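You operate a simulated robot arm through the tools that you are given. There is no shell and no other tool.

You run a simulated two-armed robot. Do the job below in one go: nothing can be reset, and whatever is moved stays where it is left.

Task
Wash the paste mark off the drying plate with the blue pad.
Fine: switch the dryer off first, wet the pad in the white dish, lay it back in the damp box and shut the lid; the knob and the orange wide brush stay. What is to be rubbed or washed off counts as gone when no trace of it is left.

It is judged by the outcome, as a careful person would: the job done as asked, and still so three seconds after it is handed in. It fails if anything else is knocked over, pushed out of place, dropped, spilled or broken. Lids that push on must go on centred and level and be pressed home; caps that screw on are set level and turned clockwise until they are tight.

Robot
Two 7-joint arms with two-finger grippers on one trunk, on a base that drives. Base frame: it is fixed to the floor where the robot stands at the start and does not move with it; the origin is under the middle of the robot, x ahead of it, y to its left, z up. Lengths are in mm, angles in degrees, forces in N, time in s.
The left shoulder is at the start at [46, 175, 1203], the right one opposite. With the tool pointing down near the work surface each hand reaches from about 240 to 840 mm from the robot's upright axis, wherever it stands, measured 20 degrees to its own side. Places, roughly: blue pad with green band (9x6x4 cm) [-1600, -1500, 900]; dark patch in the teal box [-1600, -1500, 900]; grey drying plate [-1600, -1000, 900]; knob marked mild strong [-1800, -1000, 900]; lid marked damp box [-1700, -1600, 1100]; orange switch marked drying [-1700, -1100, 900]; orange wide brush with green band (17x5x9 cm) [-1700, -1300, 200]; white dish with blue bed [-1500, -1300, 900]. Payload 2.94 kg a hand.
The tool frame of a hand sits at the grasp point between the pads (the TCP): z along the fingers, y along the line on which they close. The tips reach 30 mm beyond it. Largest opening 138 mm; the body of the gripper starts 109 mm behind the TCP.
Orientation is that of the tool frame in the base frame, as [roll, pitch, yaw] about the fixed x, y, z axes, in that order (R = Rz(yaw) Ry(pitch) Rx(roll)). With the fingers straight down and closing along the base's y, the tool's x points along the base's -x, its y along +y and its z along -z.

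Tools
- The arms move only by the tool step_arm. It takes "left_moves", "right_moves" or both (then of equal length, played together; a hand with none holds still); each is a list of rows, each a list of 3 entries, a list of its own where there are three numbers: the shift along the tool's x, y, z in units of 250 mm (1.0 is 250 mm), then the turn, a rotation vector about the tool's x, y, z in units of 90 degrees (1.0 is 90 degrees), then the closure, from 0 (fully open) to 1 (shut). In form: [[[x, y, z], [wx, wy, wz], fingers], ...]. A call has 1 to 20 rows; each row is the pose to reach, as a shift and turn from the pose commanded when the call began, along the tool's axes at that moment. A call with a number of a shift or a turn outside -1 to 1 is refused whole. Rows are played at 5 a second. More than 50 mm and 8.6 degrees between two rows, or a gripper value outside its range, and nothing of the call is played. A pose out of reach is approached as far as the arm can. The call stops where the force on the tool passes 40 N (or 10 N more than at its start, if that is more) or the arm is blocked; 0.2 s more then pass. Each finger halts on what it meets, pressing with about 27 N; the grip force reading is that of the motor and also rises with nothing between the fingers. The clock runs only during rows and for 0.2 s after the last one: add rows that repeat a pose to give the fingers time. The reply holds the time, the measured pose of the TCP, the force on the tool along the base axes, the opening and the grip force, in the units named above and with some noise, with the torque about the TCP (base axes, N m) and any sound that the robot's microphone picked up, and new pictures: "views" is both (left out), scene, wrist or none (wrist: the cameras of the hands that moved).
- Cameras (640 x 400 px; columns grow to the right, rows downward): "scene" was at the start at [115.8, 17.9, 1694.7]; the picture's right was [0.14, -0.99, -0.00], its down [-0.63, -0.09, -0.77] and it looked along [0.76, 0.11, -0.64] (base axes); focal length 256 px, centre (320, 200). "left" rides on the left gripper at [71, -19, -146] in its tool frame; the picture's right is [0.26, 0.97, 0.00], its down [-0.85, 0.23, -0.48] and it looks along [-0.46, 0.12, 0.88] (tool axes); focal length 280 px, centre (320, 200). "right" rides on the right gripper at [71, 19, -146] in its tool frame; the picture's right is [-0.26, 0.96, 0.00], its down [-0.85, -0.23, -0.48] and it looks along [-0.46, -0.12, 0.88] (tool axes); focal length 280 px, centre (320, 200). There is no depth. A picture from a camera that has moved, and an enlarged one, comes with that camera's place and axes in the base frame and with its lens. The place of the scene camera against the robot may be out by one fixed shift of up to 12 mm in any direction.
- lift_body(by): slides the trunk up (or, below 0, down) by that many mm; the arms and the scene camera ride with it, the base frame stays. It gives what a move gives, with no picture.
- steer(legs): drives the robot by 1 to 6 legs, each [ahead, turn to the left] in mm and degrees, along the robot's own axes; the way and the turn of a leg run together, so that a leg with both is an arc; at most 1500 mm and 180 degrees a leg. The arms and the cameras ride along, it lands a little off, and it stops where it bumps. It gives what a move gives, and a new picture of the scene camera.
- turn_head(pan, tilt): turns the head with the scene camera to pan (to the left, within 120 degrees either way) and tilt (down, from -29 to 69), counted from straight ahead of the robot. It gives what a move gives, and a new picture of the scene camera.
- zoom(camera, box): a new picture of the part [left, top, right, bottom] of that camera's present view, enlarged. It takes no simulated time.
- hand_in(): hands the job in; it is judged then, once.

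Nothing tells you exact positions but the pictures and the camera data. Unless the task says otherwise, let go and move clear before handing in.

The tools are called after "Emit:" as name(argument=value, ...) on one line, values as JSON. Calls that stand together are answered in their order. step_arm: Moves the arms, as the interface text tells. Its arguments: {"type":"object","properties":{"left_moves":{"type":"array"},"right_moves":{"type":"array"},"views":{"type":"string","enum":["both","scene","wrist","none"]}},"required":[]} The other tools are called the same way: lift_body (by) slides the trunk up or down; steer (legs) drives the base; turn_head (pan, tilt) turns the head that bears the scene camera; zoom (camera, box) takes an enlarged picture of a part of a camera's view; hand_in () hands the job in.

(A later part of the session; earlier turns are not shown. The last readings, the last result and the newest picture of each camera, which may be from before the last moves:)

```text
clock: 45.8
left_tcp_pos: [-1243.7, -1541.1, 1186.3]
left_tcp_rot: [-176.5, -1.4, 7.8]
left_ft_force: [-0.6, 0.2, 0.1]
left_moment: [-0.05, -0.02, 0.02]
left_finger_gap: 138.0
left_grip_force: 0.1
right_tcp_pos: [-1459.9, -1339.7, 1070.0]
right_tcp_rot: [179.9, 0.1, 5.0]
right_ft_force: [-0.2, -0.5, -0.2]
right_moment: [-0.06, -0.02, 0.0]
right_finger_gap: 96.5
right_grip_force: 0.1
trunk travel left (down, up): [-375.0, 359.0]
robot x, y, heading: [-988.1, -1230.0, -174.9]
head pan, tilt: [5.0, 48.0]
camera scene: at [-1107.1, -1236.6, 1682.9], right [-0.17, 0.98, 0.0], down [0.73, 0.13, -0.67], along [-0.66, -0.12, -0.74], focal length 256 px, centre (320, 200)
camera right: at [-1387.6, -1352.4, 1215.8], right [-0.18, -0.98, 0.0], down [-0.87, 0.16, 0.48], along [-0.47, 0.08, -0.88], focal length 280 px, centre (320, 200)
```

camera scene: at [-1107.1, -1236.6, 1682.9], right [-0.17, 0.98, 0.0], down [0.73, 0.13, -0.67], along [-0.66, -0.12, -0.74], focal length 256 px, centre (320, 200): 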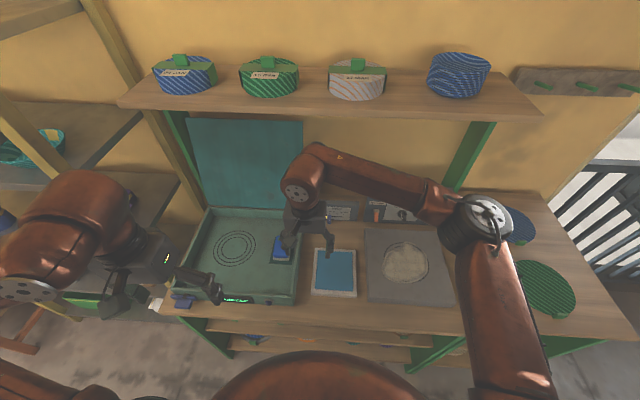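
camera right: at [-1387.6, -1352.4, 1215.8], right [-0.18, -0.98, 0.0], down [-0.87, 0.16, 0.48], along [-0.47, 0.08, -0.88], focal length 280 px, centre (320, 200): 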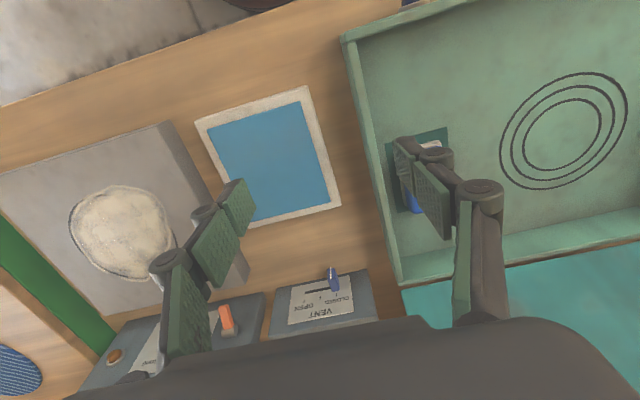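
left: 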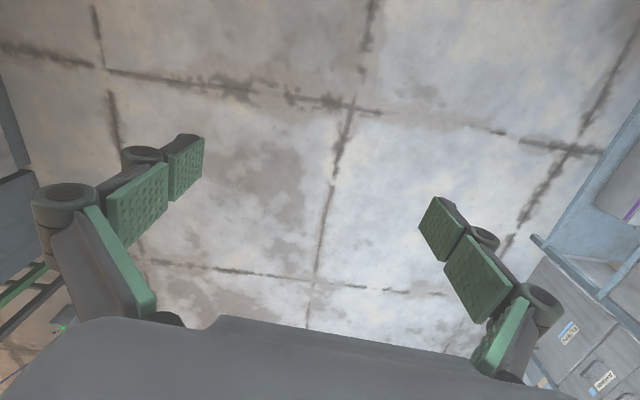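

Dish seen from the wrist: centre about (-1503,-1269). Moving further left to view the pad.

Emit:
step_arm(right_moves=[[[0, 0.15, 0], [0, 0, 0], 0.3], [[0, 0.3, 0], [0, 0, 0], 0.3], [[0, 0.44, 0], [0, 0, 0], 0.3], [[0, 0.44, 0], [0, 0, 0], 0.3]], views="both")

```text
clock: 46.8
left_tcp_pos: [-1243.9, -1541.2, 1185.6]
left_tcp_rot: [-176.4, -1.4, 7.8]
left_ft_force: [-1.1, 1.1, -0.6]
left_moment: [-0.04, -0.02, 0.0]
left_finger_gap: 138.1
left_grip_force: 0.1
right_tcp_pos: [-1452.9, -1447.3, 1069.5]
right_tcp_rot: [179.9, 0.1, 4.9]
right_ft_force: [-0.4, 0.6, 0.3]
right_moment: [-0.03, -0.01, -0.03]
right_finger_gap: 96.7
right_grip_force: 0.1
trunk travel left (down, up): [-375.0, 359.0]
robot x, y, heading: [-992.8, -1227.4, -175.1]
head pan, tilt: [5.0, 48.0]
camera scene: at [-1107.0, -1237.0, 1682.9], right [-0.17, 0.98, 0.0], down [0.73, 0.13, -0.67], along [-0.66, -0.12, -0.74], focal length 256 px, centre (320, 200)
camera right: at [-1379.0, -1460.4, 1215.7], right [-0.18, -0.98, 0.0], down [-0.87, 0.16, 0.48], along [-0.47, 0.08, -0.88], focal length 280 px, centre (320, 200)
```

scene: 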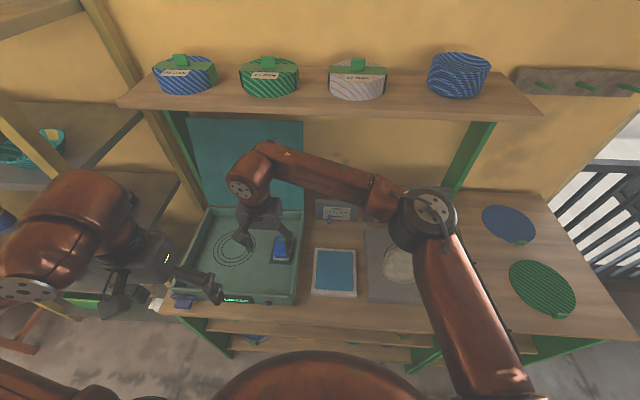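
right: 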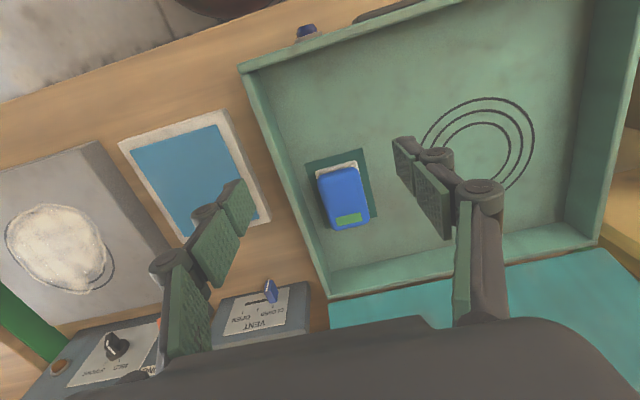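

Emit:
zoom(camera="right", box=[280, 140, 400, 250])

```text
3.64 times, centred on (340, 195) of right
camera zoom: at [-1379.0, -1460.4, 1215.7], right [-0.18, -0.98, 0.0], down [-0.87, 0.16, 0.48], along [-0.47, 0.08, -0.88], focal length 1020 px, centre (247, 218)
```

zoom: 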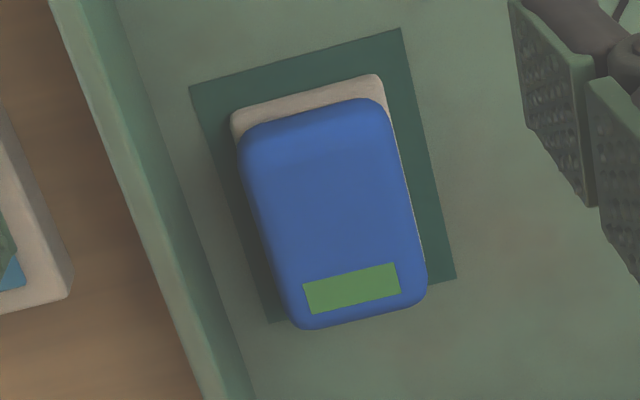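

The pad lies with its length along the bench depth at about (-1552,-1462), top z≈895, on the dark patch, close to the box's right wall. I'll rotate the right hand by -90° so the fingers grip the pad by its ends, away from that wall, and go over it.

Emit:
step_arm(right_moves=[[[-0.036, 0.002, 0.025], [0, 0, -0.091], 0.1], [[-0.073, 0.005, 0.051], [0, 0, -0.182], 0.1], [[-0.109, 0.007, 0.076], [0, 0, -0.273], 0.05], [[-0.145, 0.009, 0.102], [0, 0, -0.364], 0], [[-0.182, 0.011, 0.127], [0, 0, -0.455], 0], [[-0.218, 0.014, 0.153], [0, 0, -0.545], 0], [[-0.255, 0.016, 0.178], [0, 0, -0.636], 0], [[-0.291, 0.018, 0.204], [0, 0, -0.727], 0], [[-0.327, 0.02, 0.229], [0, 0, -0.818], 0], [[-0.364, 0.023, 0.255], [0, 0, -0.909], 0], [[-0.4, 0.025, 0.28], [0, 0, -1.0], 0], [[-0.4, 0.025, 0.28], [0, 0, -1.0], 0]], views="both")

```text
clock: 49.4
left_tcp_pos: [-1245.8, -1542.3, 1186.1]
left_tcp_rot: [-176.5, -1.5, 7.6]
left_ft_force: [-0.1, -0.9, 0.6]
left_moment: [-0.01, -0.03, -0.02]
left_finger_gap: 137.9
left_grip_force: 0.0
right_tcp_pos: [-1477.0, -1453.7, 970.5]
right_tcp_rot: [-177.3, 4.9, 73.0]
right_ft_force: [0.8, 0.2, 0.5]
right_moment: [-0.05, -0.02, -0.02]
right_finger_gap: 138.1
right_grip_force: 0.1
right hand out of reach, approached as far as the arm can: row 8, 9, 10, 11, 12
trunk travel left (down, up): [-375.0, 359.0]
robot x, y, heading: [-989.3, -1229.1, -175.1]
head pan, tilt: [5.0, 48.0]
camera scene: at [-1107.5, -1238.0, 1682.9], right [-0.17, 0.98, 0.0], down [0.73, 0.13, -0.67], along [-0.66, -0.12, -0.74], focal length 256 px, centre (320, 200)
camera right: at [-1427.3, -1381.1, 1108.9], right [0.84, -0.54, -0.02], down [-0.43, -0.71, 0.56], along [-0.31, -0.46, -0.83], focal length 280 px, centre (320, 200)
```

scene: 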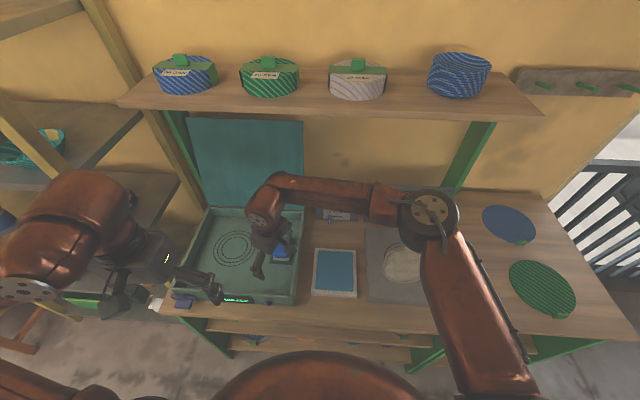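
right: 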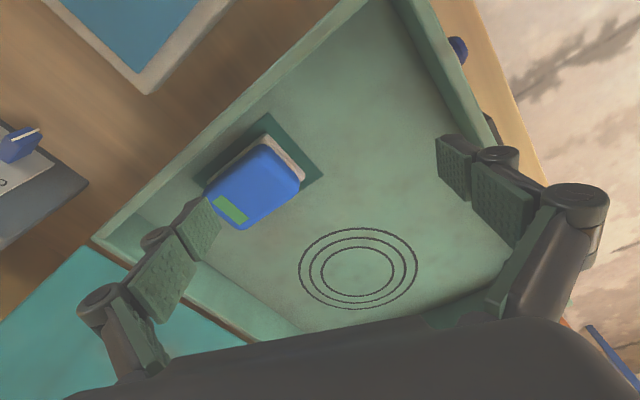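

The arm runs out of reach in that turn (stuck near yaw 73°). I'll turn back by +90° and see where the commanded pose lands.

Emit:
step_arm(right_moves=[[[0, 0, 0], [0, 0, 0.09], 0], [[0, 0, 0], [0, 0, 0.18], 0], [[0, 0, 0], [0, 0, 0.27], 0], [[0, 0, 0], [0, 0, 0.36], 0], [[0, 0, 0], [0, 0, 0.45], 0], [[0, 0, 0], [0, 0, 0.54], 0], [[0, 0, 0], [0, 0, 0.63], 0], [[0, 0, 0], [0, 0, 0.72], 0], [[0, 0, 0], [0, 0, 0.81], 0], [[0, 0, 0], [0, 0, 0.9], 0], [[0, 0, 0], [0, 0, 0.99], 0], [[0, 0, 0], [0, 0, 1.0], 0]], views="wrist")

```text
clock: 52.0
left_tcp_pos: [-1243.9, -1541.7, 1185.8]
left_tcp_rot: [-176.4, -1.4, 7.7]
left_ft_force: [-0.4, 0.3, 0.7]
left_moment: [0.01, 0.02, 0.01]
left_finger_gap: 138.0
left_grip_force: 0.1
right_tcp_pos: [-1480.8, -1453.2, 970.4]
right_tcp_rot: [175.1, 2.7, -17.3]
right_ft_force: [-0.3, 0.4, -0.7]
right_moment: [0.01, -0.01, -0.03]
right_finger_gap: 138.1
right_grip_force: 0.1
trunk travel left (down, up): [-375.0, 359.0]
robot x, y, heading: [-987.1, -1228.3, -174.8]
head pan, tilt: [5.0, 48.0]
camera right: at [-1408.3, -1483.0, 1114.1], right [-0.53, -0.84, 0.09], down [-0.71, 0.5, 0.49], along [-0.46, 0.2, -0.86], focal length 280 px, centre (320, 200)
```

right: 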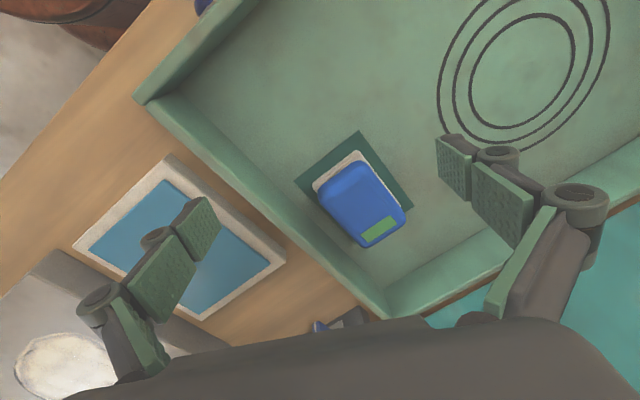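

The commanded pose follows the real one. I'll try turning the other way (to about yaw -85°).

Emit:
step_arm(right_moves=[[[0, 0, -0.02], [0, 0, 0.083], 0], [[0, 0, -0.04], [0, 0, 0.166], 0], [[0, 0, -0.06], [0, 0, 0.25], 0], [[0, 0, -0.08], [0, 0, 0.333], 0], [[0, 0, -0.1], [0, 0, 0.416], 0], [[0, 0, -0.1], [0, 0, 0.5], 0], [[0, 0, -0.1], [0, 0, 0.583], 0], [[0, 0, -0.1], [0, 0, 0.666], 0], [[0, 0, -0.1], [0, 0, 0.75], 0], [[0, 0, -0.1], [0, 0, 0.75], 0]], views="both")

```text
clock: 54.2
left_tcp_pos: [-1243.8, -1541.7, 1187.4]
left_tcp_rot: [-176.5, -1.4, 7.7]
left_ft_force: [-0.4, -0.6, -0.5]
left_moment: [0.03, -0.01, 0.0]
left_finger_gap: 138.2
left_grip_force: 0.0
right_tcp_pos: [-1479.0, -1450.2, 995.6]
right_tcp_rot: [175.6, -3.5, -84.5]
right_ft_force: [-0.6, -0.4, -0.1]
right_moment: [0.03, 0.0, -0.01]
right_finger_gap: 137.8
right_grip_force: 0.1
trunk travel left (down, up): [-375.0, 359.0]
robot x, y, heading: [-990.3, -1224.2, -175.0]
head pan, tilt: [5.0, 48.0]
camera scene: at [-1106.6, -1238.6, 1683.0], right [-0.17, 0.98, 0.0], down [0.73, 0.13, -0.67], along [-0.66, -0.12, -0.74], focal length 256 px, centre (320, 200)
camera right: at [-1480.4, -1513.5, 1146.9], right [-0.98, 0.17, 0.06], down [0.18, 0.9, 0.4], along [0.02, 0.41, -0.91], focal length 280 px, centre (320, 200)
```

scene: 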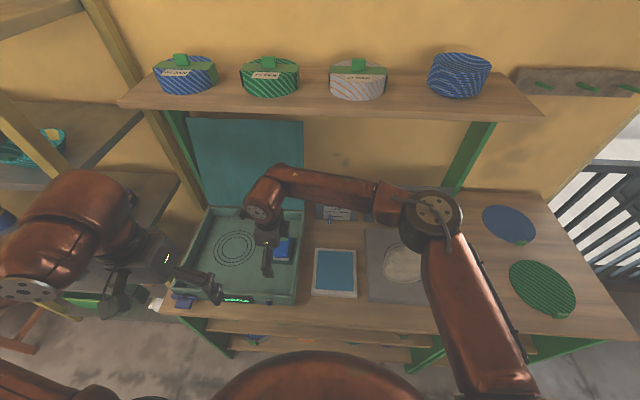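
right: 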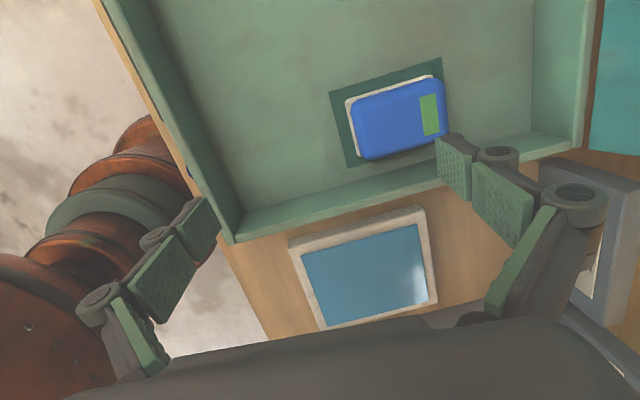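

Turning this way works. I'll straighten the tool, move it over the pad and re-check with the wrist camera.

Emit:
step_arm(right_moves=[[[0.012, 0.154, 0.034], [0.0243, -0.0195, 0.0035], 0], [[0.023, 0.308, 0.068], [0.0487, -0.0389, 0.007], 0], [[0.023, 0.308, 0.068], [0.0487, -0.0389, 0.007], 0]], views="both")

Emit:
zoom(camera="right", box=[200, 40, 440, 190])

```text
clock: 55.0
left_tcp_pos: [-1244.6, -1542.3, 1186.7]
left_tcp_rot: [-176.5, -1.4, 7.8]
left_ft_force: [0.4, 0.5, -0.2]
left_moment: [-0.06, -0.02, 0.02]
left_finger_gap: 138.3
left_grip_force: 0.2
right_tcp_pos: [-1553.9, -1465.8, 985.2]
right_tcp_rot: [179.9, 0.0, -85.3]
right_ft_force: [0.7, 0.5, -0.6]
right_moment: [-0.01, 0.04, -0.01]
right_finger_gap: 138.0
right_grip_force: 0.1
trunk travel left (down, up): [-375.0, 359.0]
robot x, y, heading: [-991.0, -1227.6, -174.8]
head pan, tilt: [5.0, 48.0]
camera scene: at [-1106.5, -1237.5, 1683.0], right [-0.17, 0.98, 0.0], down [0.73, 0.13, -0.67], along [-0.66, -0.12, -0.74], focal length 256 px, centre (320, 200)
camera right: at [-1567.4, -1537.6, 1131.2], right [-0.98, 0.18, 0.0], down [0.16, 0.86, 0.48], along [0.09, 0.47, -0.88], focal length 280 px, centre (320, 200)
```

scene: 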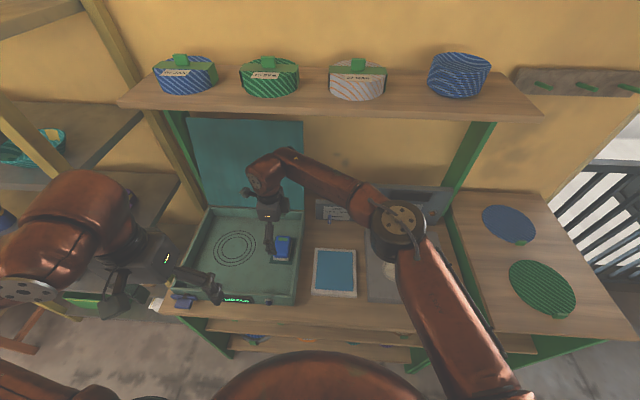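
right: 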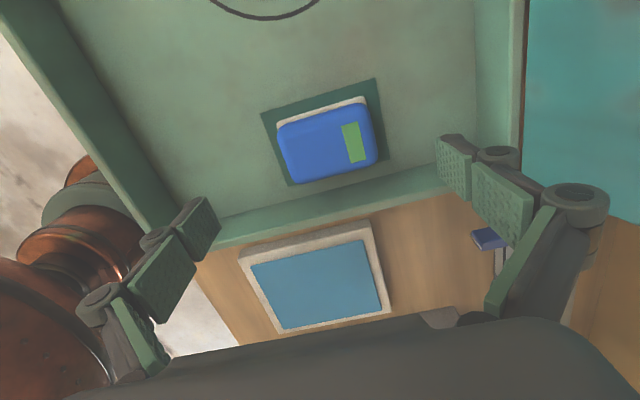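

```text
2.67 times, centred on (320, 115) of right
camera zoom: at [-1567.4, -1537.6, 1131.2], right [-0.98, 0.18, 0.0], down [0.16, 0.86, 0.48], along [0.09, 0.47, -0.88], focal length 748 px, centre (320, 427)
```

zoom: 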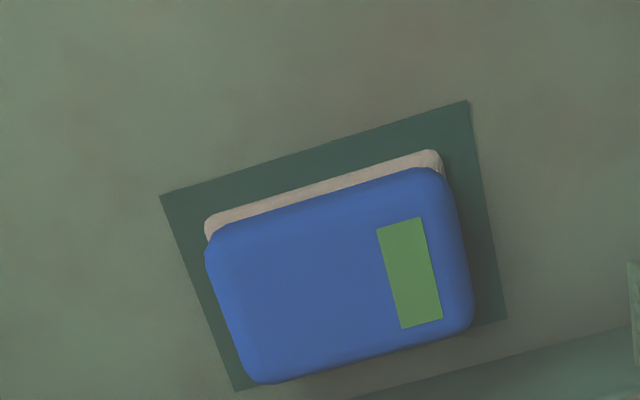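

The pad sits about 8 mm further in and 4 mm right of my grasp axis. I'll correct that and descend around it with open fingers to z≈900.

Emit:
step_arm(right_moves=[[[-0.0186, 0.0306, 0.06], [0, 0, 0], 0], [[-0.0186, 0.0306, 0.16], [0, 0, 0], 0], [[-0.0186, 0.0306, 0.24], [0, 0, 0], 0], [[-0.0186, 0.0306, 0.3], [0, 0, 0], 0], [[-0.0186, 0.0306, 0.34], [0, 0, 0], 0], [[-0.0186, 0.0306, 0.34], [0, 0, 0], 0]], views="both")

Emit:
zoom(camera="scene", box=[215, 180, 325, 280])

```text
clock: 56.4
left_tcp_pos: [-1243.7, -1542.9, 1187.1]
left_tcp_rot: [-176.4, -1.4, 7.6]
left_ft_force: [0.1, -1.1, 0.0]
left_moment: [-0.01, 0.01, 0.0]
left_finger_gap: 137.9
left_grip_force: 0.0
right_tcp_pos: [-1562.6, -1459.3, 899.6]
right_tcp_rot: [-179.9, 0.0, -85.3]
right_ft_force: [0.3, 0.5, -0.6]
right_moment: [-0.03, 0.03, 0.01]
right_finger_gap: 137.9
right_grip_force: 0.1
trunk travel left (down, up): [-375.0, 359.0]
robot x, y, heading: [-988.7, -1224.7, -174.9]
head pan, tilt: [5.0, 48.0]
camera scene: at [-1106.5, -1238.6, 1683.0], right [-0.17, 0.98, 0.0], down [0.73, 0.13, -0.67], along [-0.66, -0.12, -0.74], focal length 256 px, centre (320, 200)
camera right: at [-1575.5, -1532.7, 1045.7], right [-0.98, 0.18, 0.0], down [0.16, 0.86, 0.48], along [0.09, 0.47, -0.88], focal length 280 px, centre (320, 200)
```

scene: 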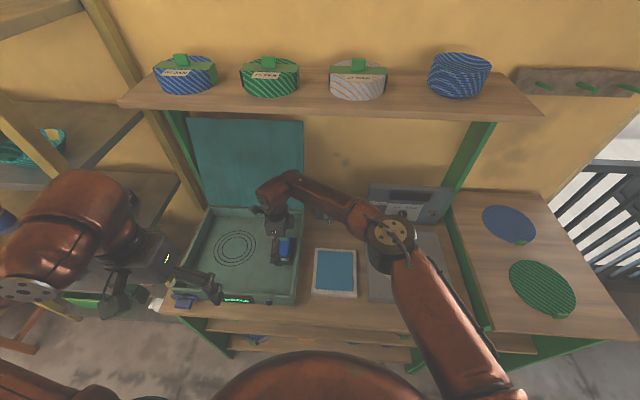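
right: 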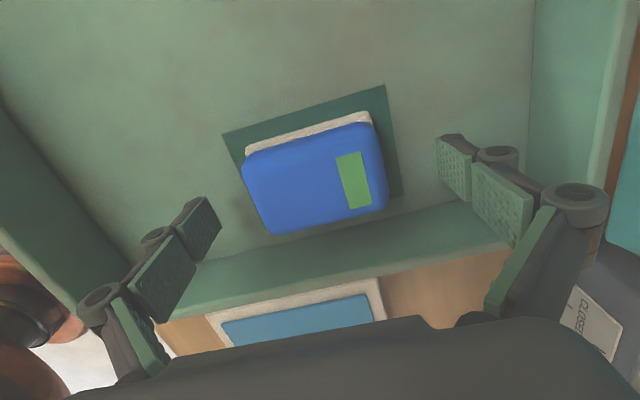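

```text
4.00 times, centred on (270, 230) of scene
camera zoom: at [-1106.5, -1238.6, 1683.0], right [-0.17, 0.98, 0.0], down [0.73, 0.13, -0.67], along [-0.66, -0.12, -0.74], focal length 1025 px, centre (520, 80)
```

zoom: 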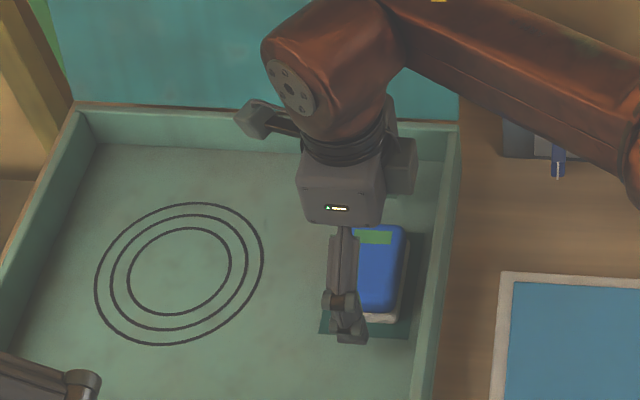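

The pad is well centred between the fingers. Closing the grip on it.

Emit:
step_arm(right_moves=[[[0, 0, 0], [0, 0, 0], 0.3], [[0, 0, 0], [0, 0, 0], 0.45], [[0, 0, 0], [0, 0, 0], 0.5], [[0, 0, 0], [0, 0, 0], 0.5], [[0, 0, 0], [0, 0, 0], 0.5], [[0, 0, 0], [0, 0, 0], 0.5]], views="both")

```text
clock: 57.8
left_tcp_pos: [-1243.8, -1542.4, 1186.5]
left_tcp_rot: [-176.4, -1.4, 7.7]
left_ft_force: [-0.4, -0.2, 0.3]
left_moment: [0.02, 0.01, 0.02]
left_finger_gap: 138.1
left_grip_force: 0.0
right_tcp_pos: [-1560.5, -1459.7, 900.2]
right_tcp_rot: [-180.0, 0.1, -85.4]
right_ft_force: [0.4, 0.2, 1.9]
right_moment: [-0.01, -0.16, 0.01]
right_finger_gap: 81.9
right_grip_force: 26.8
trunk travel left (down, up): [-375.0, 359.0]
robot x, y, heading: [-987.4, -1227.7, -174.8]
head pan, tilt: [5.0, 48.0]
camera scene: at [-1106.4, -1238.6, 1683.0], right [-0.17, 0.98, 0.0], down [0.73, 0.13, -0.67], along [-0.66, -0.12, -0.74], focal length 256 px, centre (320, 200)
camera right: at [-1575.3, -1532.8, 1046.2], right [-0.98, 0.18, 0.0], down [0.16, 0.86, 0.48], along [0.09, 0.47, -0.88], focal length 280 px, centre (320, 200)
```

scene: 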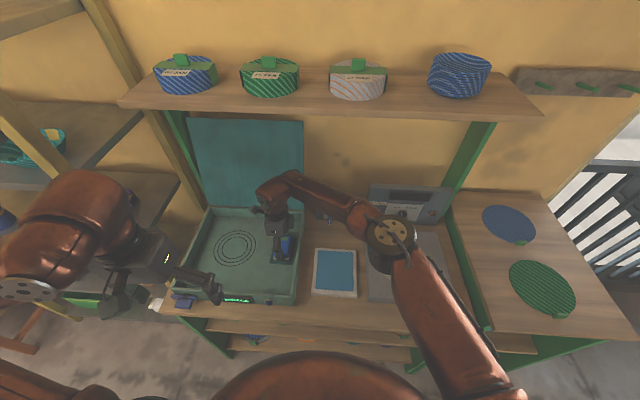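
right: 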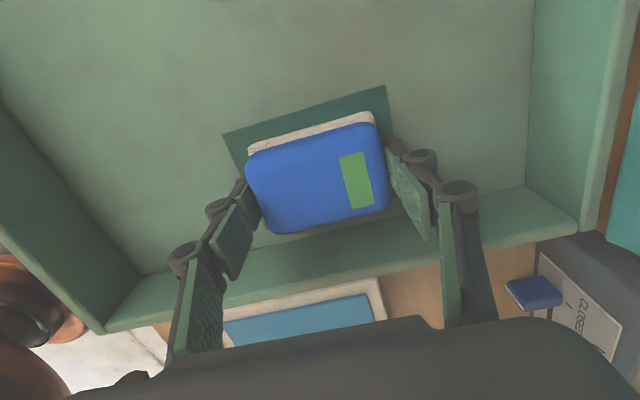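

The pad is gripped at 82 mm gap. Lifting it straight up.

Emit:
step_arm(right_moves=[[[0, 0, -0.05], [0, 0, 0], 0.5], [[0, 0, -0.15], [0, 0, 0], 0.5], [[0, 0, -0.27], [0, 0, 0], 0.5], [[0, 0, -0.4], [0, 0, 0], 0.5], [[0, 0, -0.4], [0, 0, 0], 0.5]], views="both")

```text
clock: 59.0
left_tcp_pos: [-1244.1, -1544.2, 1185.8]
left_tcp_rot: [-176.4, -1.4, 7.7]
left_ft_force: [0.4, -0.5, -0.7]
left_moment: [0.02, -0.04, 0.02]
left_finger_gap: 138.3
left_grip_force: 0.0
right_tcp_pos: [-1565.5, -1458.6, 1001.6]
right_tcp_rot: [-179.9, 0.2, -85.2]
right_ft_force: [-0.5, -0.4, -0.9]
right_moment: [-0.01, -0.04, -0.02]
right_finger_gap: 82.2
right_grip_force: 27.0
trunk travel left (down, up): [-375.0, 359.0]
robot x, y, heading: [-989.1, -1228.4, -175.3]
head pan, tilt: [5.0, 48.0]
camera scene: at [-1107.3, -1238.9, 1682.9], right [-0.17, 0.98, 0.0], down [0.73, 0.13, -0.67], along [-0.66, -0.12, -0.74], focal length 256 px, centre (320, 200)
camera right: at [-1578.2, -1531.9, 1148.7], right [-0.98, 0.18, 0.0], down [0.16, 0.86, 0.48], along [0.09, 0.47, -0.88], focal length 280 px, centre (320, 200)
```

scene: 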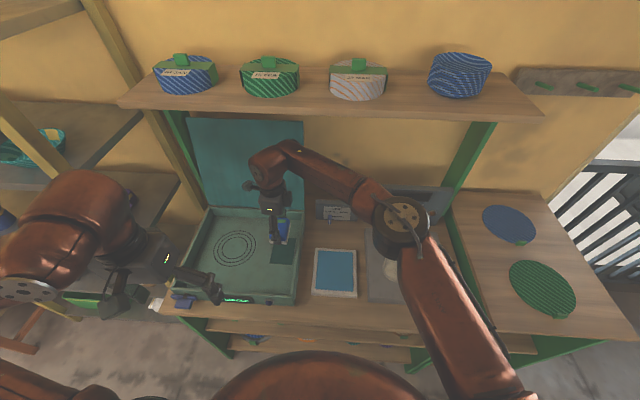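
right: 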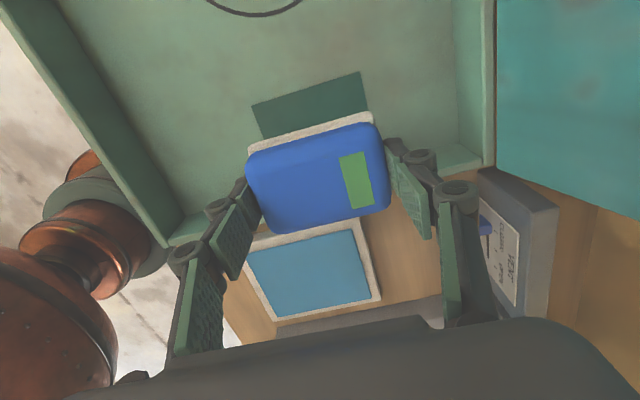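

Pad lifted cleanly. Moving it over to above the white dish's bed (about (-1512,-1263)).

Emit:
step_arm(right_moves=[[[-0.152, -0.056, 0], [0, 0, 0], 0.5], [[-0.305, -0.112, 0], [0, 0, 0], 0.5], [[-0.457, -0.167, 0], [0, 0, 0], 0.5], [[-0.61, -0.223, 0], [0, 0, 0], 0.5], [[-0.762, -0.279, 0], [0, 0, 0], 0.5], [[-0.762, -0.279, 0], [0, 0, 0], 0.5]], views="both")

Emit:
zoom(camera="scene", box=[270, 180, 400, 310])

```text
clock: 60.4
left_tcp_pos: [-1244.5, -1544.5, 1186.2]
left_tcp_rot: [-176.3, -1.4, 7.7]
left_ft_force: [0.5, 1.0, 0.2]
left_moment: [0.04, -0.01, 0.01]
left_finger_gap: 138.0
left_grip_force: 0.0
right_tcp_pos: [-1509.2, -1264.3, 999.1]
right_tcp_rot: [-179.9, 0.2, -85.3]
right_ft_force: [0.5, -0.1, -0.6]
right_moment: [0.02, -0.01, -0.02]
right_finger_gap: 82.1
right_grip_force: 26.9
trunk travel left (down, up): [-375.0, 359.0]
robot x, y, heading: [-990.1, -1223.9, -175.0]
head pan, tilt: [5.0, 48.0]
camera scene: at [-1106.9, -1239.9, 1682.9], right [-0.17, 0.98, 0.0], down [0.73, 0.13, -0.67], along [-0.66, -0.12, -0.74], focal length 256 px, centre (320, 200)
camera right: at [-1522.7, -1338.0, 1146.3], right [-0.98, 0.18, 0.0], down [0.16, 0.86, 0.48], along [0.09, 0.47, -0.88], focal length 280 px, centre (320, 200)
```

scene: 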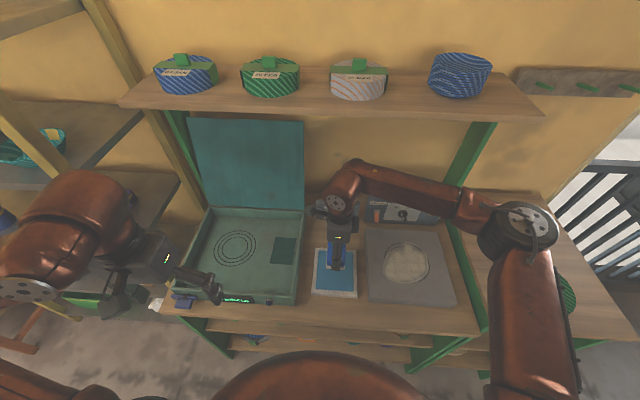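
right: 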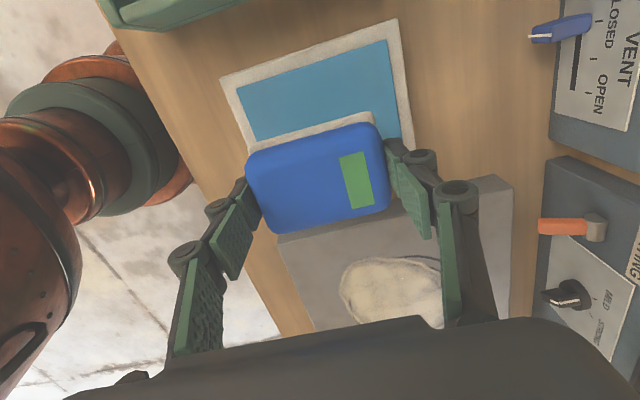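

```text
3.08 times, centred on (335, 245) of scene
camera zoom: at [-1106.9, -1239.9, 1682.9], right [-0.17, 0.98, 0.0], down [0.73, 0.13, -0.67], along [-0.66, -0.12, -0.74], focal length 789 px, centre (274, 62)
```

zoom: 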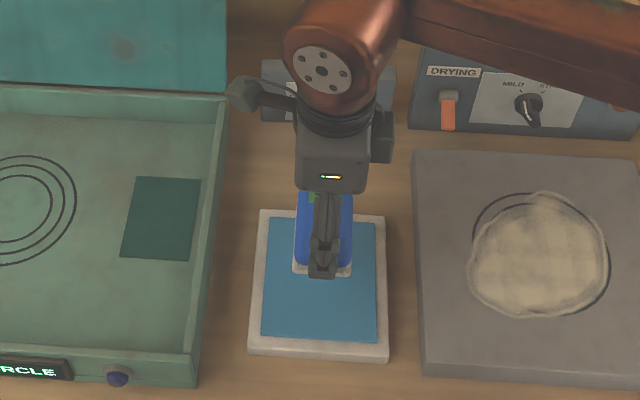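

The pad is above the dish bed and centred within a few mm. Lowering towards the bed, watching the force.

Emit:
step_arm(right_moves=[[[0.012, 0.02, 0.1], [0, 0, 0], 0.5], [[0.012, 0.02, 0.2], [0, 0, 0], 0.5], [[0.012, 0.02, 0.28], [0, 0, 0], 0.5], [[0.012, 0.02, 0.32], [0, 0, 0], 0.5], [[0.012, 0.02, 0.34], [0, 0, 0], 0.5], [[0.012, 0.02, 0.34], [0, 0, 0], 0.5]], views="both")

Emit:
zoom(camera="scene", box=[270, 180, 400, 310])

```text
clock: 61.8
left_tcp_pos: [-1244.6, -1541.1, 1187.0]
left_tcp_rot: [-176.4, -1.4, 7.7]
left_ft_force: [-0.3, 0.6, -0.1]
left_moment: [0.01, 0.03, 0.01]
left_finger_gap: 138.3
left_grip_force: 0.0
right_tcp_pos: [-1514.9, -1269.0, 914.8]
right_tcp_rot: [180.0, 0.0, -85.3]
right_ft_force: [-0.5, -1.2, 0.1]
right_moment: [0.01, 0.06, 0.02]
right_finger_gap: 82.0
right_grip_force: 26.5
trunk travel left (down, up): [-375.0, 359.0]
robot x, y, heading: [-992.9, -1227.6, -174.8]
head pan, tilt: [5.0, 48.0]
camera scene: at [-1106.5, -1238.2, 1683.0], right [-0.17, 0.98, 0.0], down [0.73, 0.13, -0.67], along [-0.66, -0.12, -0.74], focal length 256 px, centre (320, 200)
camera right: at [-1527.6, -1341.9, 1061.6], right [-0.98, 0.18, 0.0], down [0.16, 0.86, 0.48], along [0.09, 0.47, -0.88], focal length 280 px, centre (320, 200)
```

scene: 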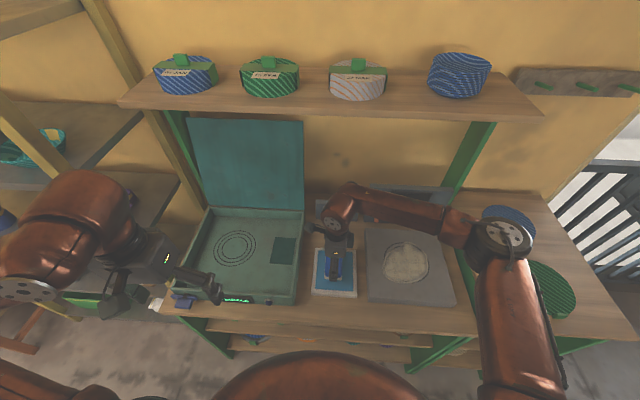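
right: 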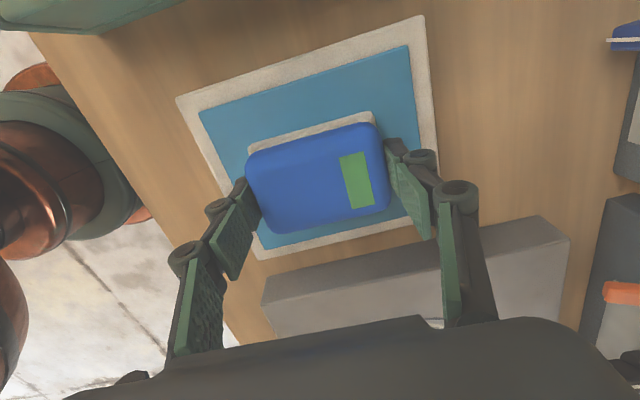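

```text
3.08 times, centred on (335, 245) of scene
camera zoom: at [-1106.5, -1238.2, 1683.0], right [-0.17, 0.98, 0.0], down [0.73, 0.13, -0.67], along [-0.66, -0.12, -0.74], focal length 789 px, centre (274, 62)
```

zoom: 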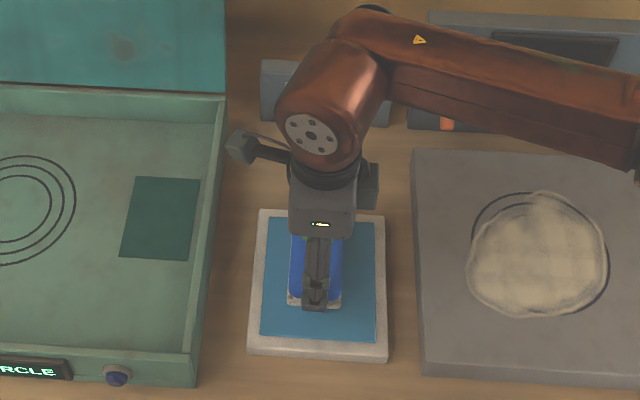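

No contact yet at TCP z 915. Continuing down slowly.

Emit:
step_arm(right_moves=[[[0, 0, 0.01], [0, 0, 0], 0.5], [[0, 0, 0.02], [0, 0, 0], 0.5], [[0, 0, 0.03], [0, 0, 0], 0.5], [[0, 0, 0.03], [0, 0, 0], 0.5]], views="none")

```text
clock: 62.8
left_tcp_pos: [-1244.3, -1542.3, 1186.7]
left_tcp_rot: [-176.4, -1.4, 7.6]
left_ft_force: [0.2, 0.5, -0.6]
left_moment: [0.0, -0.01, -0.01]
left_finger_gap: 138.0
left_grip_force: 0.3
right_tcp_pos: [-1515.4, -1268.8, 906.4]
right_tcp_rot: [179.9, 0.0, -85.2]
right_ft_force: [0.1, -1.1, -0.4]
right_moment: [-0.04, 0.0, 0.01]
right_finger_gap: 82.2
right_grip_force: 27.0
trunk travel left (down, up): [-375.0, 359.0]
robot x, y, heading: [-994.2, -1227.1, -175.1]
head pan, tilt: [5.0, 48.0]
```

Emit:
step_arm(right_moves=[[[0, 0, 0.01], [0, 0, 0], 0.5], [[0, 0, 0.02], [0, 0, 0], 0.5], [[0, 0, 0.02], [0, 0, 0], 0.5]], views="none")

```text
clock: 63.6
left_tcp_pos: [-1242.7, -1542.3, 1187.4]
left_tcp_rot: [-176.4, -1.4, 7.6]
left_ft_force: [-0.4, 0.0, 0.3]
left_moment: [-0.03, 0.0, -0.01]
left_finger_gap: 137.9
left_grip_force: 0.1
right_tcp_pos: [-1513.9, -1268.7, 906.3]
right_tcp_rot: [179.7, -0.1, -85.3]
right_ft_force: [-2.9, 2.7, 29.8]
right_moment: [0.21, 0.11, 0.03]
right_finger_gap: 82.2
right_grip_force: 26.8
trunk travel left (down, up): [-375.0, 359.0]
robot x, y, heading: [-991.0, -1223.9, -174.8]
head pan, tilt: [5.0, 48.0]
```

Contact: 30 N at TCP z≈906. I'll ease the pressure a little and let it soak for a couple of seconds.

Emit:
step_arm(right_moves=[[[0, 0, -0.008], [0, 0, 0], 0.5], [[0, 0, -0.008], [0, 0, 0], 0.5], [[0, 0, -0.008], [0, 0, 0], 0.5], [[0, 0, -0.008], [0, 0, 0], 0.5], [[0, 0, -0.008], [0, 0, 0], 0.5], [[0, 0, -0.008], [0, 0, 0], 0.5], [[0, 0, -0.008], [0, 0, 0], 0.5], [[0, 0, -0.008], [0, 0, 0], 0.5]], views="both")

Emit:
zoom(camera="right", box=[160, 0, 480, 280])

```text
clock: 65.4
left_tcp_pos: [-1242.7, -1543.7, 1187.9]
left_tcp_rot: [-176.4, -1.4, 7.7]
left_ft_force: [-0.4, -0.1, -0.6]
left_moment: [0.01, -0.03, 0.0]
left_finger_gap: 138.2
left_grip_force: 0.1
right_tcp_pos: [-1512.7, -1268.8, 905.1]
right_tcp_rot: [179.9, 0.0, -85.2]
right_ft_force: [-7.3, -1.1, 27.9]
right_moment: [-0.01, 0.45, -0.01]
right_finger_gap: 82.2
right_grip_force: 27.0
trunk travel left (down, up): [-375.0, 359.0]
robot x, y, heading: [-988.0, -1228.3, -175.0]
head pan, tilt: [5.0, 48.0]
camera scene: at [-1105.1, -1238.2, 1683.1], right [-0.17, 0.98, 0.0], down [0.73, 0.13, -0.67], along [-0.66, -0.12, -0.74], focal length 256 px, centre (320, 200)
camera right: at [-1526.1, -1341.3, 1051.5], right [-0.98, 0.18, 0.0], down [0.16, 0.87, 0.47], along [0.09, 0.47, -0.88], focal length 280 px, centre (320, 200)
```

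scene: 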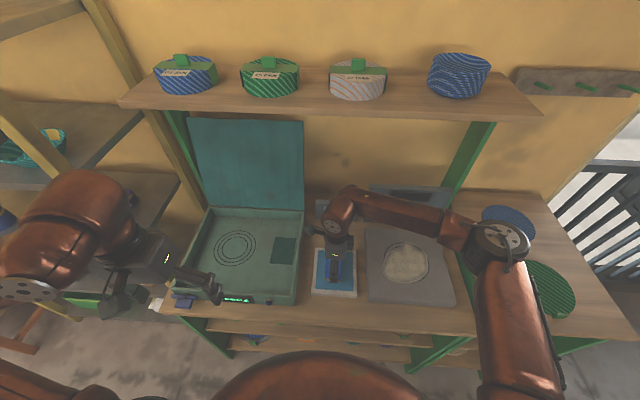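
right: 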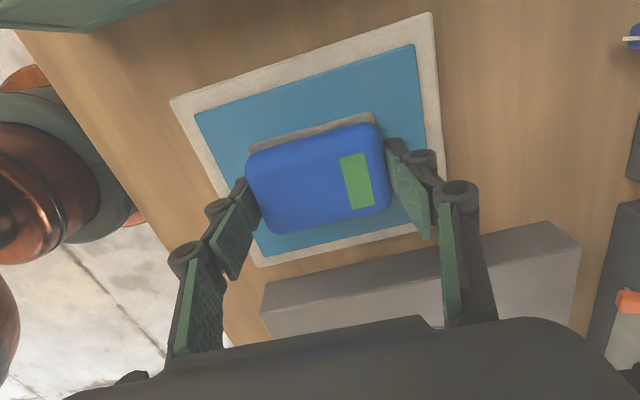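

```text
1.43 times, centred on (320, 140) of right
camera zoom: at [-1526.1, -1341.3, 1051.5], right [-0.98, 0.18, 0.0], down [0.16, 0.87, 0.47], along [0.09, 0.47, -0.88], focal length 401 px, centre (320, 286)
```

zoom: 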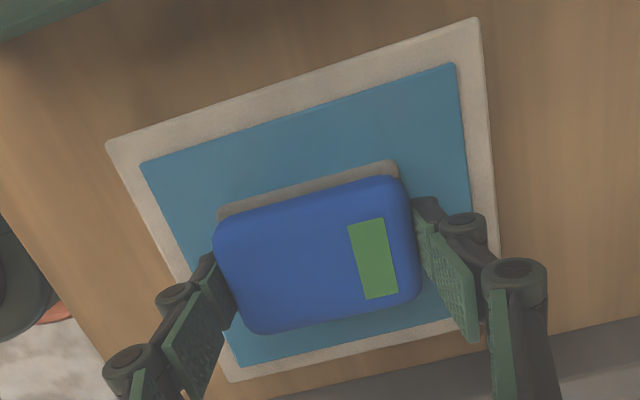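

The sponge has visibly darkened: it is wet. Now I lift it and carry it over to the paste mark's centre.

Emit:
step_arm(right_moves=[[[0, 0, -0.08], [0, 0, 0], 0.5], [[0, 0, -0.2], [0, 0, 0], 0.5], [[0, 0, -0.3], [0, 0, 0], 0.5], [[0, 0, -0.3], [0, 0, 0], 0.5], [[-0.15, 0.03, -0.3], [0, 0, 0], 0.5], [[-0.3, 0.06, -0.3], [0, 0, 0], 0.5], [[-0.45, 0.09, -0.3], [0, 0, 0], 0.5], [[-0.6, 0.12, -0.3], [0, 0, 0], 0.5], [[-0.75, 0.14, -0.3], [0, 0, 0], 0.5], [[-0.88, 0.16, -0.3], [0, 0, 0], 0.5], [[-0.978, 0.177, -0.3], [0, 0, 0], 0.5], [[-0.978, 0.177, -0.3], [0, 0, 0], 0.5]], views="both")

Emit:
zoom(camera="scene", box=[290, 170, 480, 320])

```text
clock: 68.0
left_tcp_pos: [-1244.5, -1543.1, 1186.1]
left_tcp_rot: [-176.5, -1.4, 7.6]
left_ft_force: [0.8, -0.4, -0.3]
left_moment: [0.04, -0.01, 0.05]
left_finger_gap: 138.1
left_grip_force: 0.0
right_tcp_pos: [-1578.8, -1027.1, 981.9]
right_tcp_rot: [-180.0, 0.0, -85.3]
right_ft_force: [0.1, 0.5, -0.3]
right_moment: [0.05, -0.01, 0.03]
right_finger_gap: 81.7
right_grip_force: 26.9
trunk travel left (down, up): [-375.0, 359.0]
robot x, y, heading: [-988.7, -1226.6, -175.1]
head pan, tilt: [5.0, 48.0]
camera scene: at [-1106.7, -1238.4, 1682.9], right [-0.17, 0.98, 0.0], down [0.73, 0.13, -0.67], along [-0.66, -0.12, -0.74], focal length 256 px, centre (320, 200)
camera right: at [-1591.7, -1099.9, 1128.1], right [-0.98, 0.18, 0.0], down [0.16, 0.86, 0.48], along [0.09, 0.47, -0.88], focal length 280 px, centre (320, 200)
```

scene: 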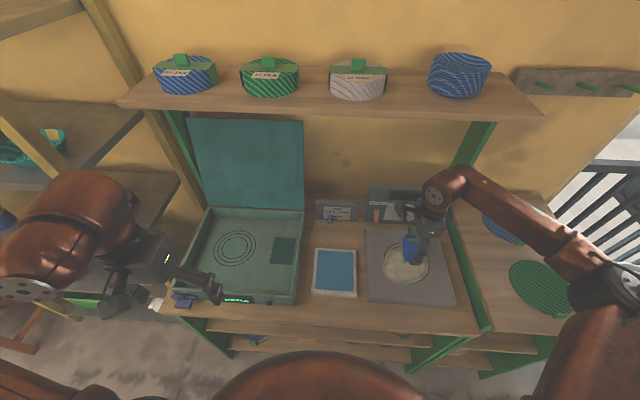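
right: 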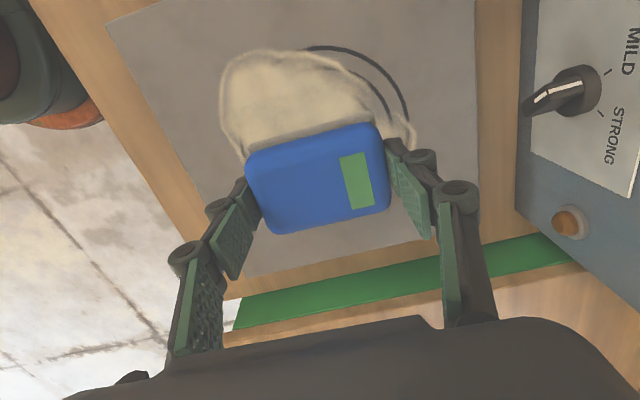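

```text
2.67 times, centred on (385, 245) of scene
camera zoom: at [-1106.7, -1238.4, 1682.9], right [-0.17, 0.98, 0.0], down [0.73, 0.13, -0.67], along [-0.66, -0.12, -0.74], focal length 684 px, centre (147, 80)
```

zoom: 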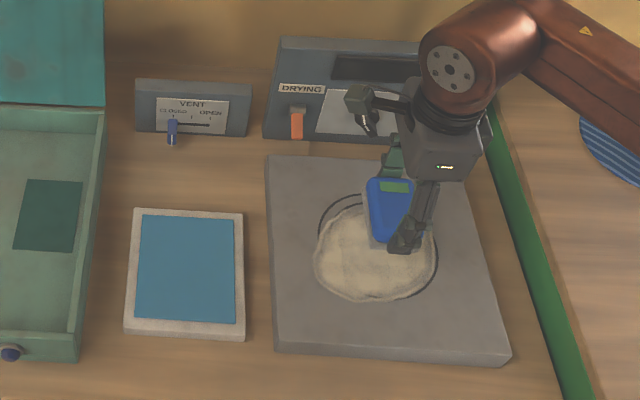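

The pad is above the paste centre. Lowering to contact with the plate.

Emit:
step_arm(right_moves=[[[0, 0, 0.1], [0, 0, 0], 0.5], [[0, 0, 0.18], [0, 0, 0], 0.5], [[0, 0, 0.2], [0, 0, 0], 0.5], [[0, 0, 0.21], [0, 0, 0], 0.5], [[0, 0, 0.22], [0, 0, 0], 0.5], [[0, 0, 0.22], [0, 0, 0], 0.5]], views="none")

```text
clock: 69.4
left_tcp_pos: [-1244.0, -1543.2, 1185.8]
left_tcp_rot: [-176.4, -1.4, 7.7]
left_ft_force: [-0.2, 0.3, 0.7]
left_moment: [0.04, -0.03, -0.01]
left_finger_gap: 137.8
left_grip_force: 0.2
right_tcp_pos: [-1577.8, -1029.3, 924.1]
right_tcp_rot: [179.9, -0.1, -85.2]
right_ft_force: [-0.1, -0.4, -0.1]
right_moment: [0.0, 0.01, 0.01]
right_finger_gap: 82.0
right_grip_force: 26.4
trunk travel left (down, up): [-375.0, 359.0]
robot x, y, heading: [-987.2, -1228.2, -174.7]
head pan, tilt: [5.0, 48.0]
```

Emit:
step_arm(right_moves=[[[0, 0, 0.01], [0, 0, 0], 0.5], [[0, 0, 0.018], [0, 0, 0], 0.5], [[0, 0, 0.018], [0, 0, 0], 0.5]], views="none")

```text
clock: 70.2
left_tcp_pos: [-1244.2, -1542.2, 1185.9]
left_tcp_rot: [-176.4, -1.3, 7.7]
left_ft_force: [0.1, 0.8, -0.2]
left_moment: [0.0, -0.05, 0.0]
left_finger_gap: 138.0
left_grip_force: 0.1
right_tcp_pos: [-1575.9, -1028.6, 921.3]
right_tcp_rot: [-179.9, 0.0, -85.3]
right_ft_force: [1.4, 0.0, 0.6]
right_moment: [0.01, 0.0, -0.01]
right_finger_gap: 81.7
right_grip_force: 27.0
trunk travel left (down, up): [-375.0, 359.0]
robot x, y, heading: [-990.8, -1222.0, -175.0]
head pan, tilt: [5.0, 48.0]
```

Emit:
step_arm(right_moves=[[[0, 0, 0.008], [0, 0, 0], 0.5], [[0, 0, 0.012], [0, 0, 0], 0.5], [[0, 0, 0.012], [0, 0, 0], 0.5]], views="none")

```text
clock: 71.0
left_tcp_pos: [-1243.2, -1541.7, 1185.9]
left_tcp_rot: [-176.4, -1.3, 7.8]
left_ft_force: [-0.4, -0.3, -0.5]
left_moment: [0.0, -0.01, -0.01]
left_finger_gap: 137.9
left_grip_force: 0.0
right_tcp_pos: [-1577.1, -1028.7, 920.0]
right_tcp_rot: [179.8, 0.0, -85.2]
right_ft_force: [-0.6, 3.1, 15.3]
right_moment: [0.16, -0.22, 0.02]
right_finger_gap: 81.8
right_grip_force: 27.0
trunk travel left (down, up): [-375.0, 359.0]
robot x, y, heading: [-992.3, -1226.9, -175.1]
head pan, tilt: [5.0, 48.0]
```

15 N of contact on the plate at TCP z≈920. Starting the wiping raster: first a sweep through the middle, then the far band.

Emit:
step_arm(right_moves=[[[0.1, 0, 0], [0, 0, 0], 0.5], [[0.2, 0, 0], [0, 0, 0], 0.5], [[0.26, 0, 0], [0, 0, 0], 0.5], [[0.16, 0, 0], [0, 0, 0], 0.5], [[0.06, 0, 0], [0, 0, 0], 0.5], [[-0.04, 0, 0], [0, 0, 0], 0.5], [[-0.14, 0, 0], [0, 0, 0], 0.5], [[-0.24, 0, 0], [0, 0, 0], 0.5], [[-0.26, 0.02, 0], [0, 0, 0], 0.5], [[-0.26, 0.1, 0], [0, 0, 0], 0.5], [[-0.26, 0.18, 0], [0, 0, 0], 0.5], [[-0.16, 0.18, 0], [0, 0, 0], 0.5], [[-0.06, 0.18, 0], [0, 0, 0], 0.5], [[0.04, 0.18, 0], [0, 0, 0], 0.5], [[0.14, 0.18, 0], [0, 0, 0], 0.5], [[0.24, 0.18, 0], [0, 0, 0], 0.5], [[0.26, 0.16, 0], [0, 0, 0], 0.5], [[0.26, 0.08, 0], [0, 0, 0], 0.5], [[0.26, 0, 0], [0, 0, 0], 0.5]], views="both")

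Emit:
zoom(camera="scene", box=[290, 170, 480, 320])

```text
clock: 75.0
left_tcp_pos: [-1242.8, -1541.5, 1185.2]
left_tcp_rot: [-176.4, -1.3, 7.8]
left_ft_force: [0.1, 0.1, -0.1]
left_moment: [0.0, 0.0, -0.06]
left_finger_gap: 138.1
left_grip_force: 0.0
right_tcp_pos: [-1574.0, -1093.7, 918.8]
right_tcp_rot: [-179.9, -0.1, -85.2]
right_ft_force: [-4.2, -0.1, 5.3]
right_moment: [-0.02, 0.4, 0.03]
right_finger_gap: 81.6
right_grip_force: 27.1
trunk travel left (down, up): [-375.0, 359.0]
robot x, y, heading: [-991.3, -1227.4, -175.0]
head pan, tilt: [5.0, 48.0]
camera scene: at [-1106.5, -1237.8, 1682.9], right [-0.17, 0.98, 0.0], down [0.73, 0.13, -0.67], along [-0.66, -0.12, -0.74], focal length 256 px, centre (320, 200)
camera right: at [-1586.9, -1166.4, 1063.9], right [-0.98, 0.18, 0.0], down [0.16, 0.87, 0.48], along [0.09, 0.47, -0.88], focal length 280 px, centre (320, 200)
```

scene: 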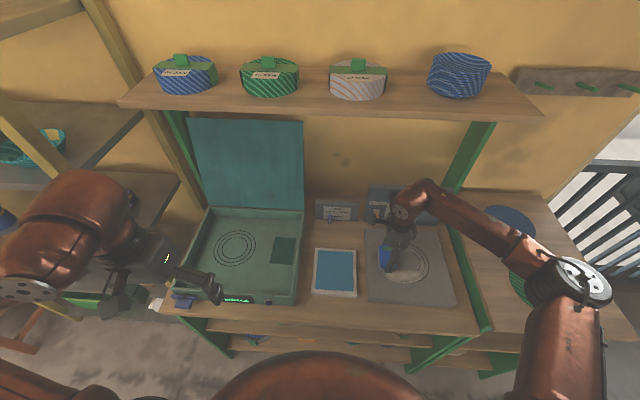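
right: 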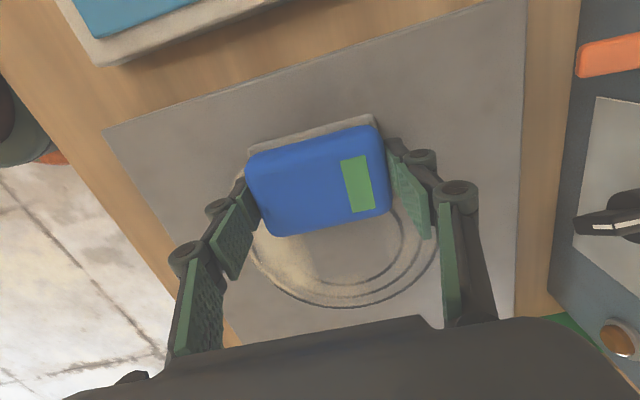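

```text
2.67 times, centred on (385, 245) of scene
camera zoom: at [-1106.5, -1237.8, 1682.9], right [-0.17, 0.98, 0.0], down [0.73, 0.13, -0.67], along [-0.66, -0.12, -0.74], focal length 684 px, centre (147, 80)
```

zoom: 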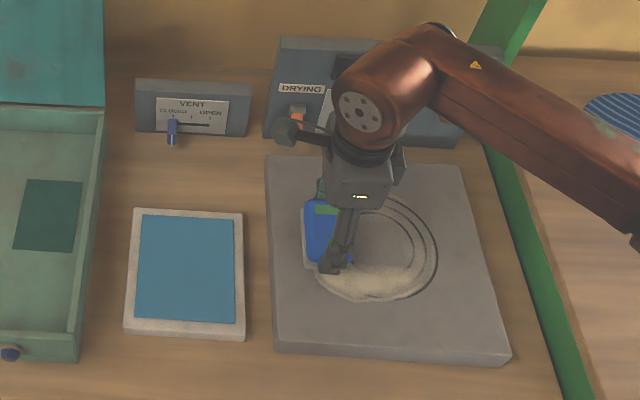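

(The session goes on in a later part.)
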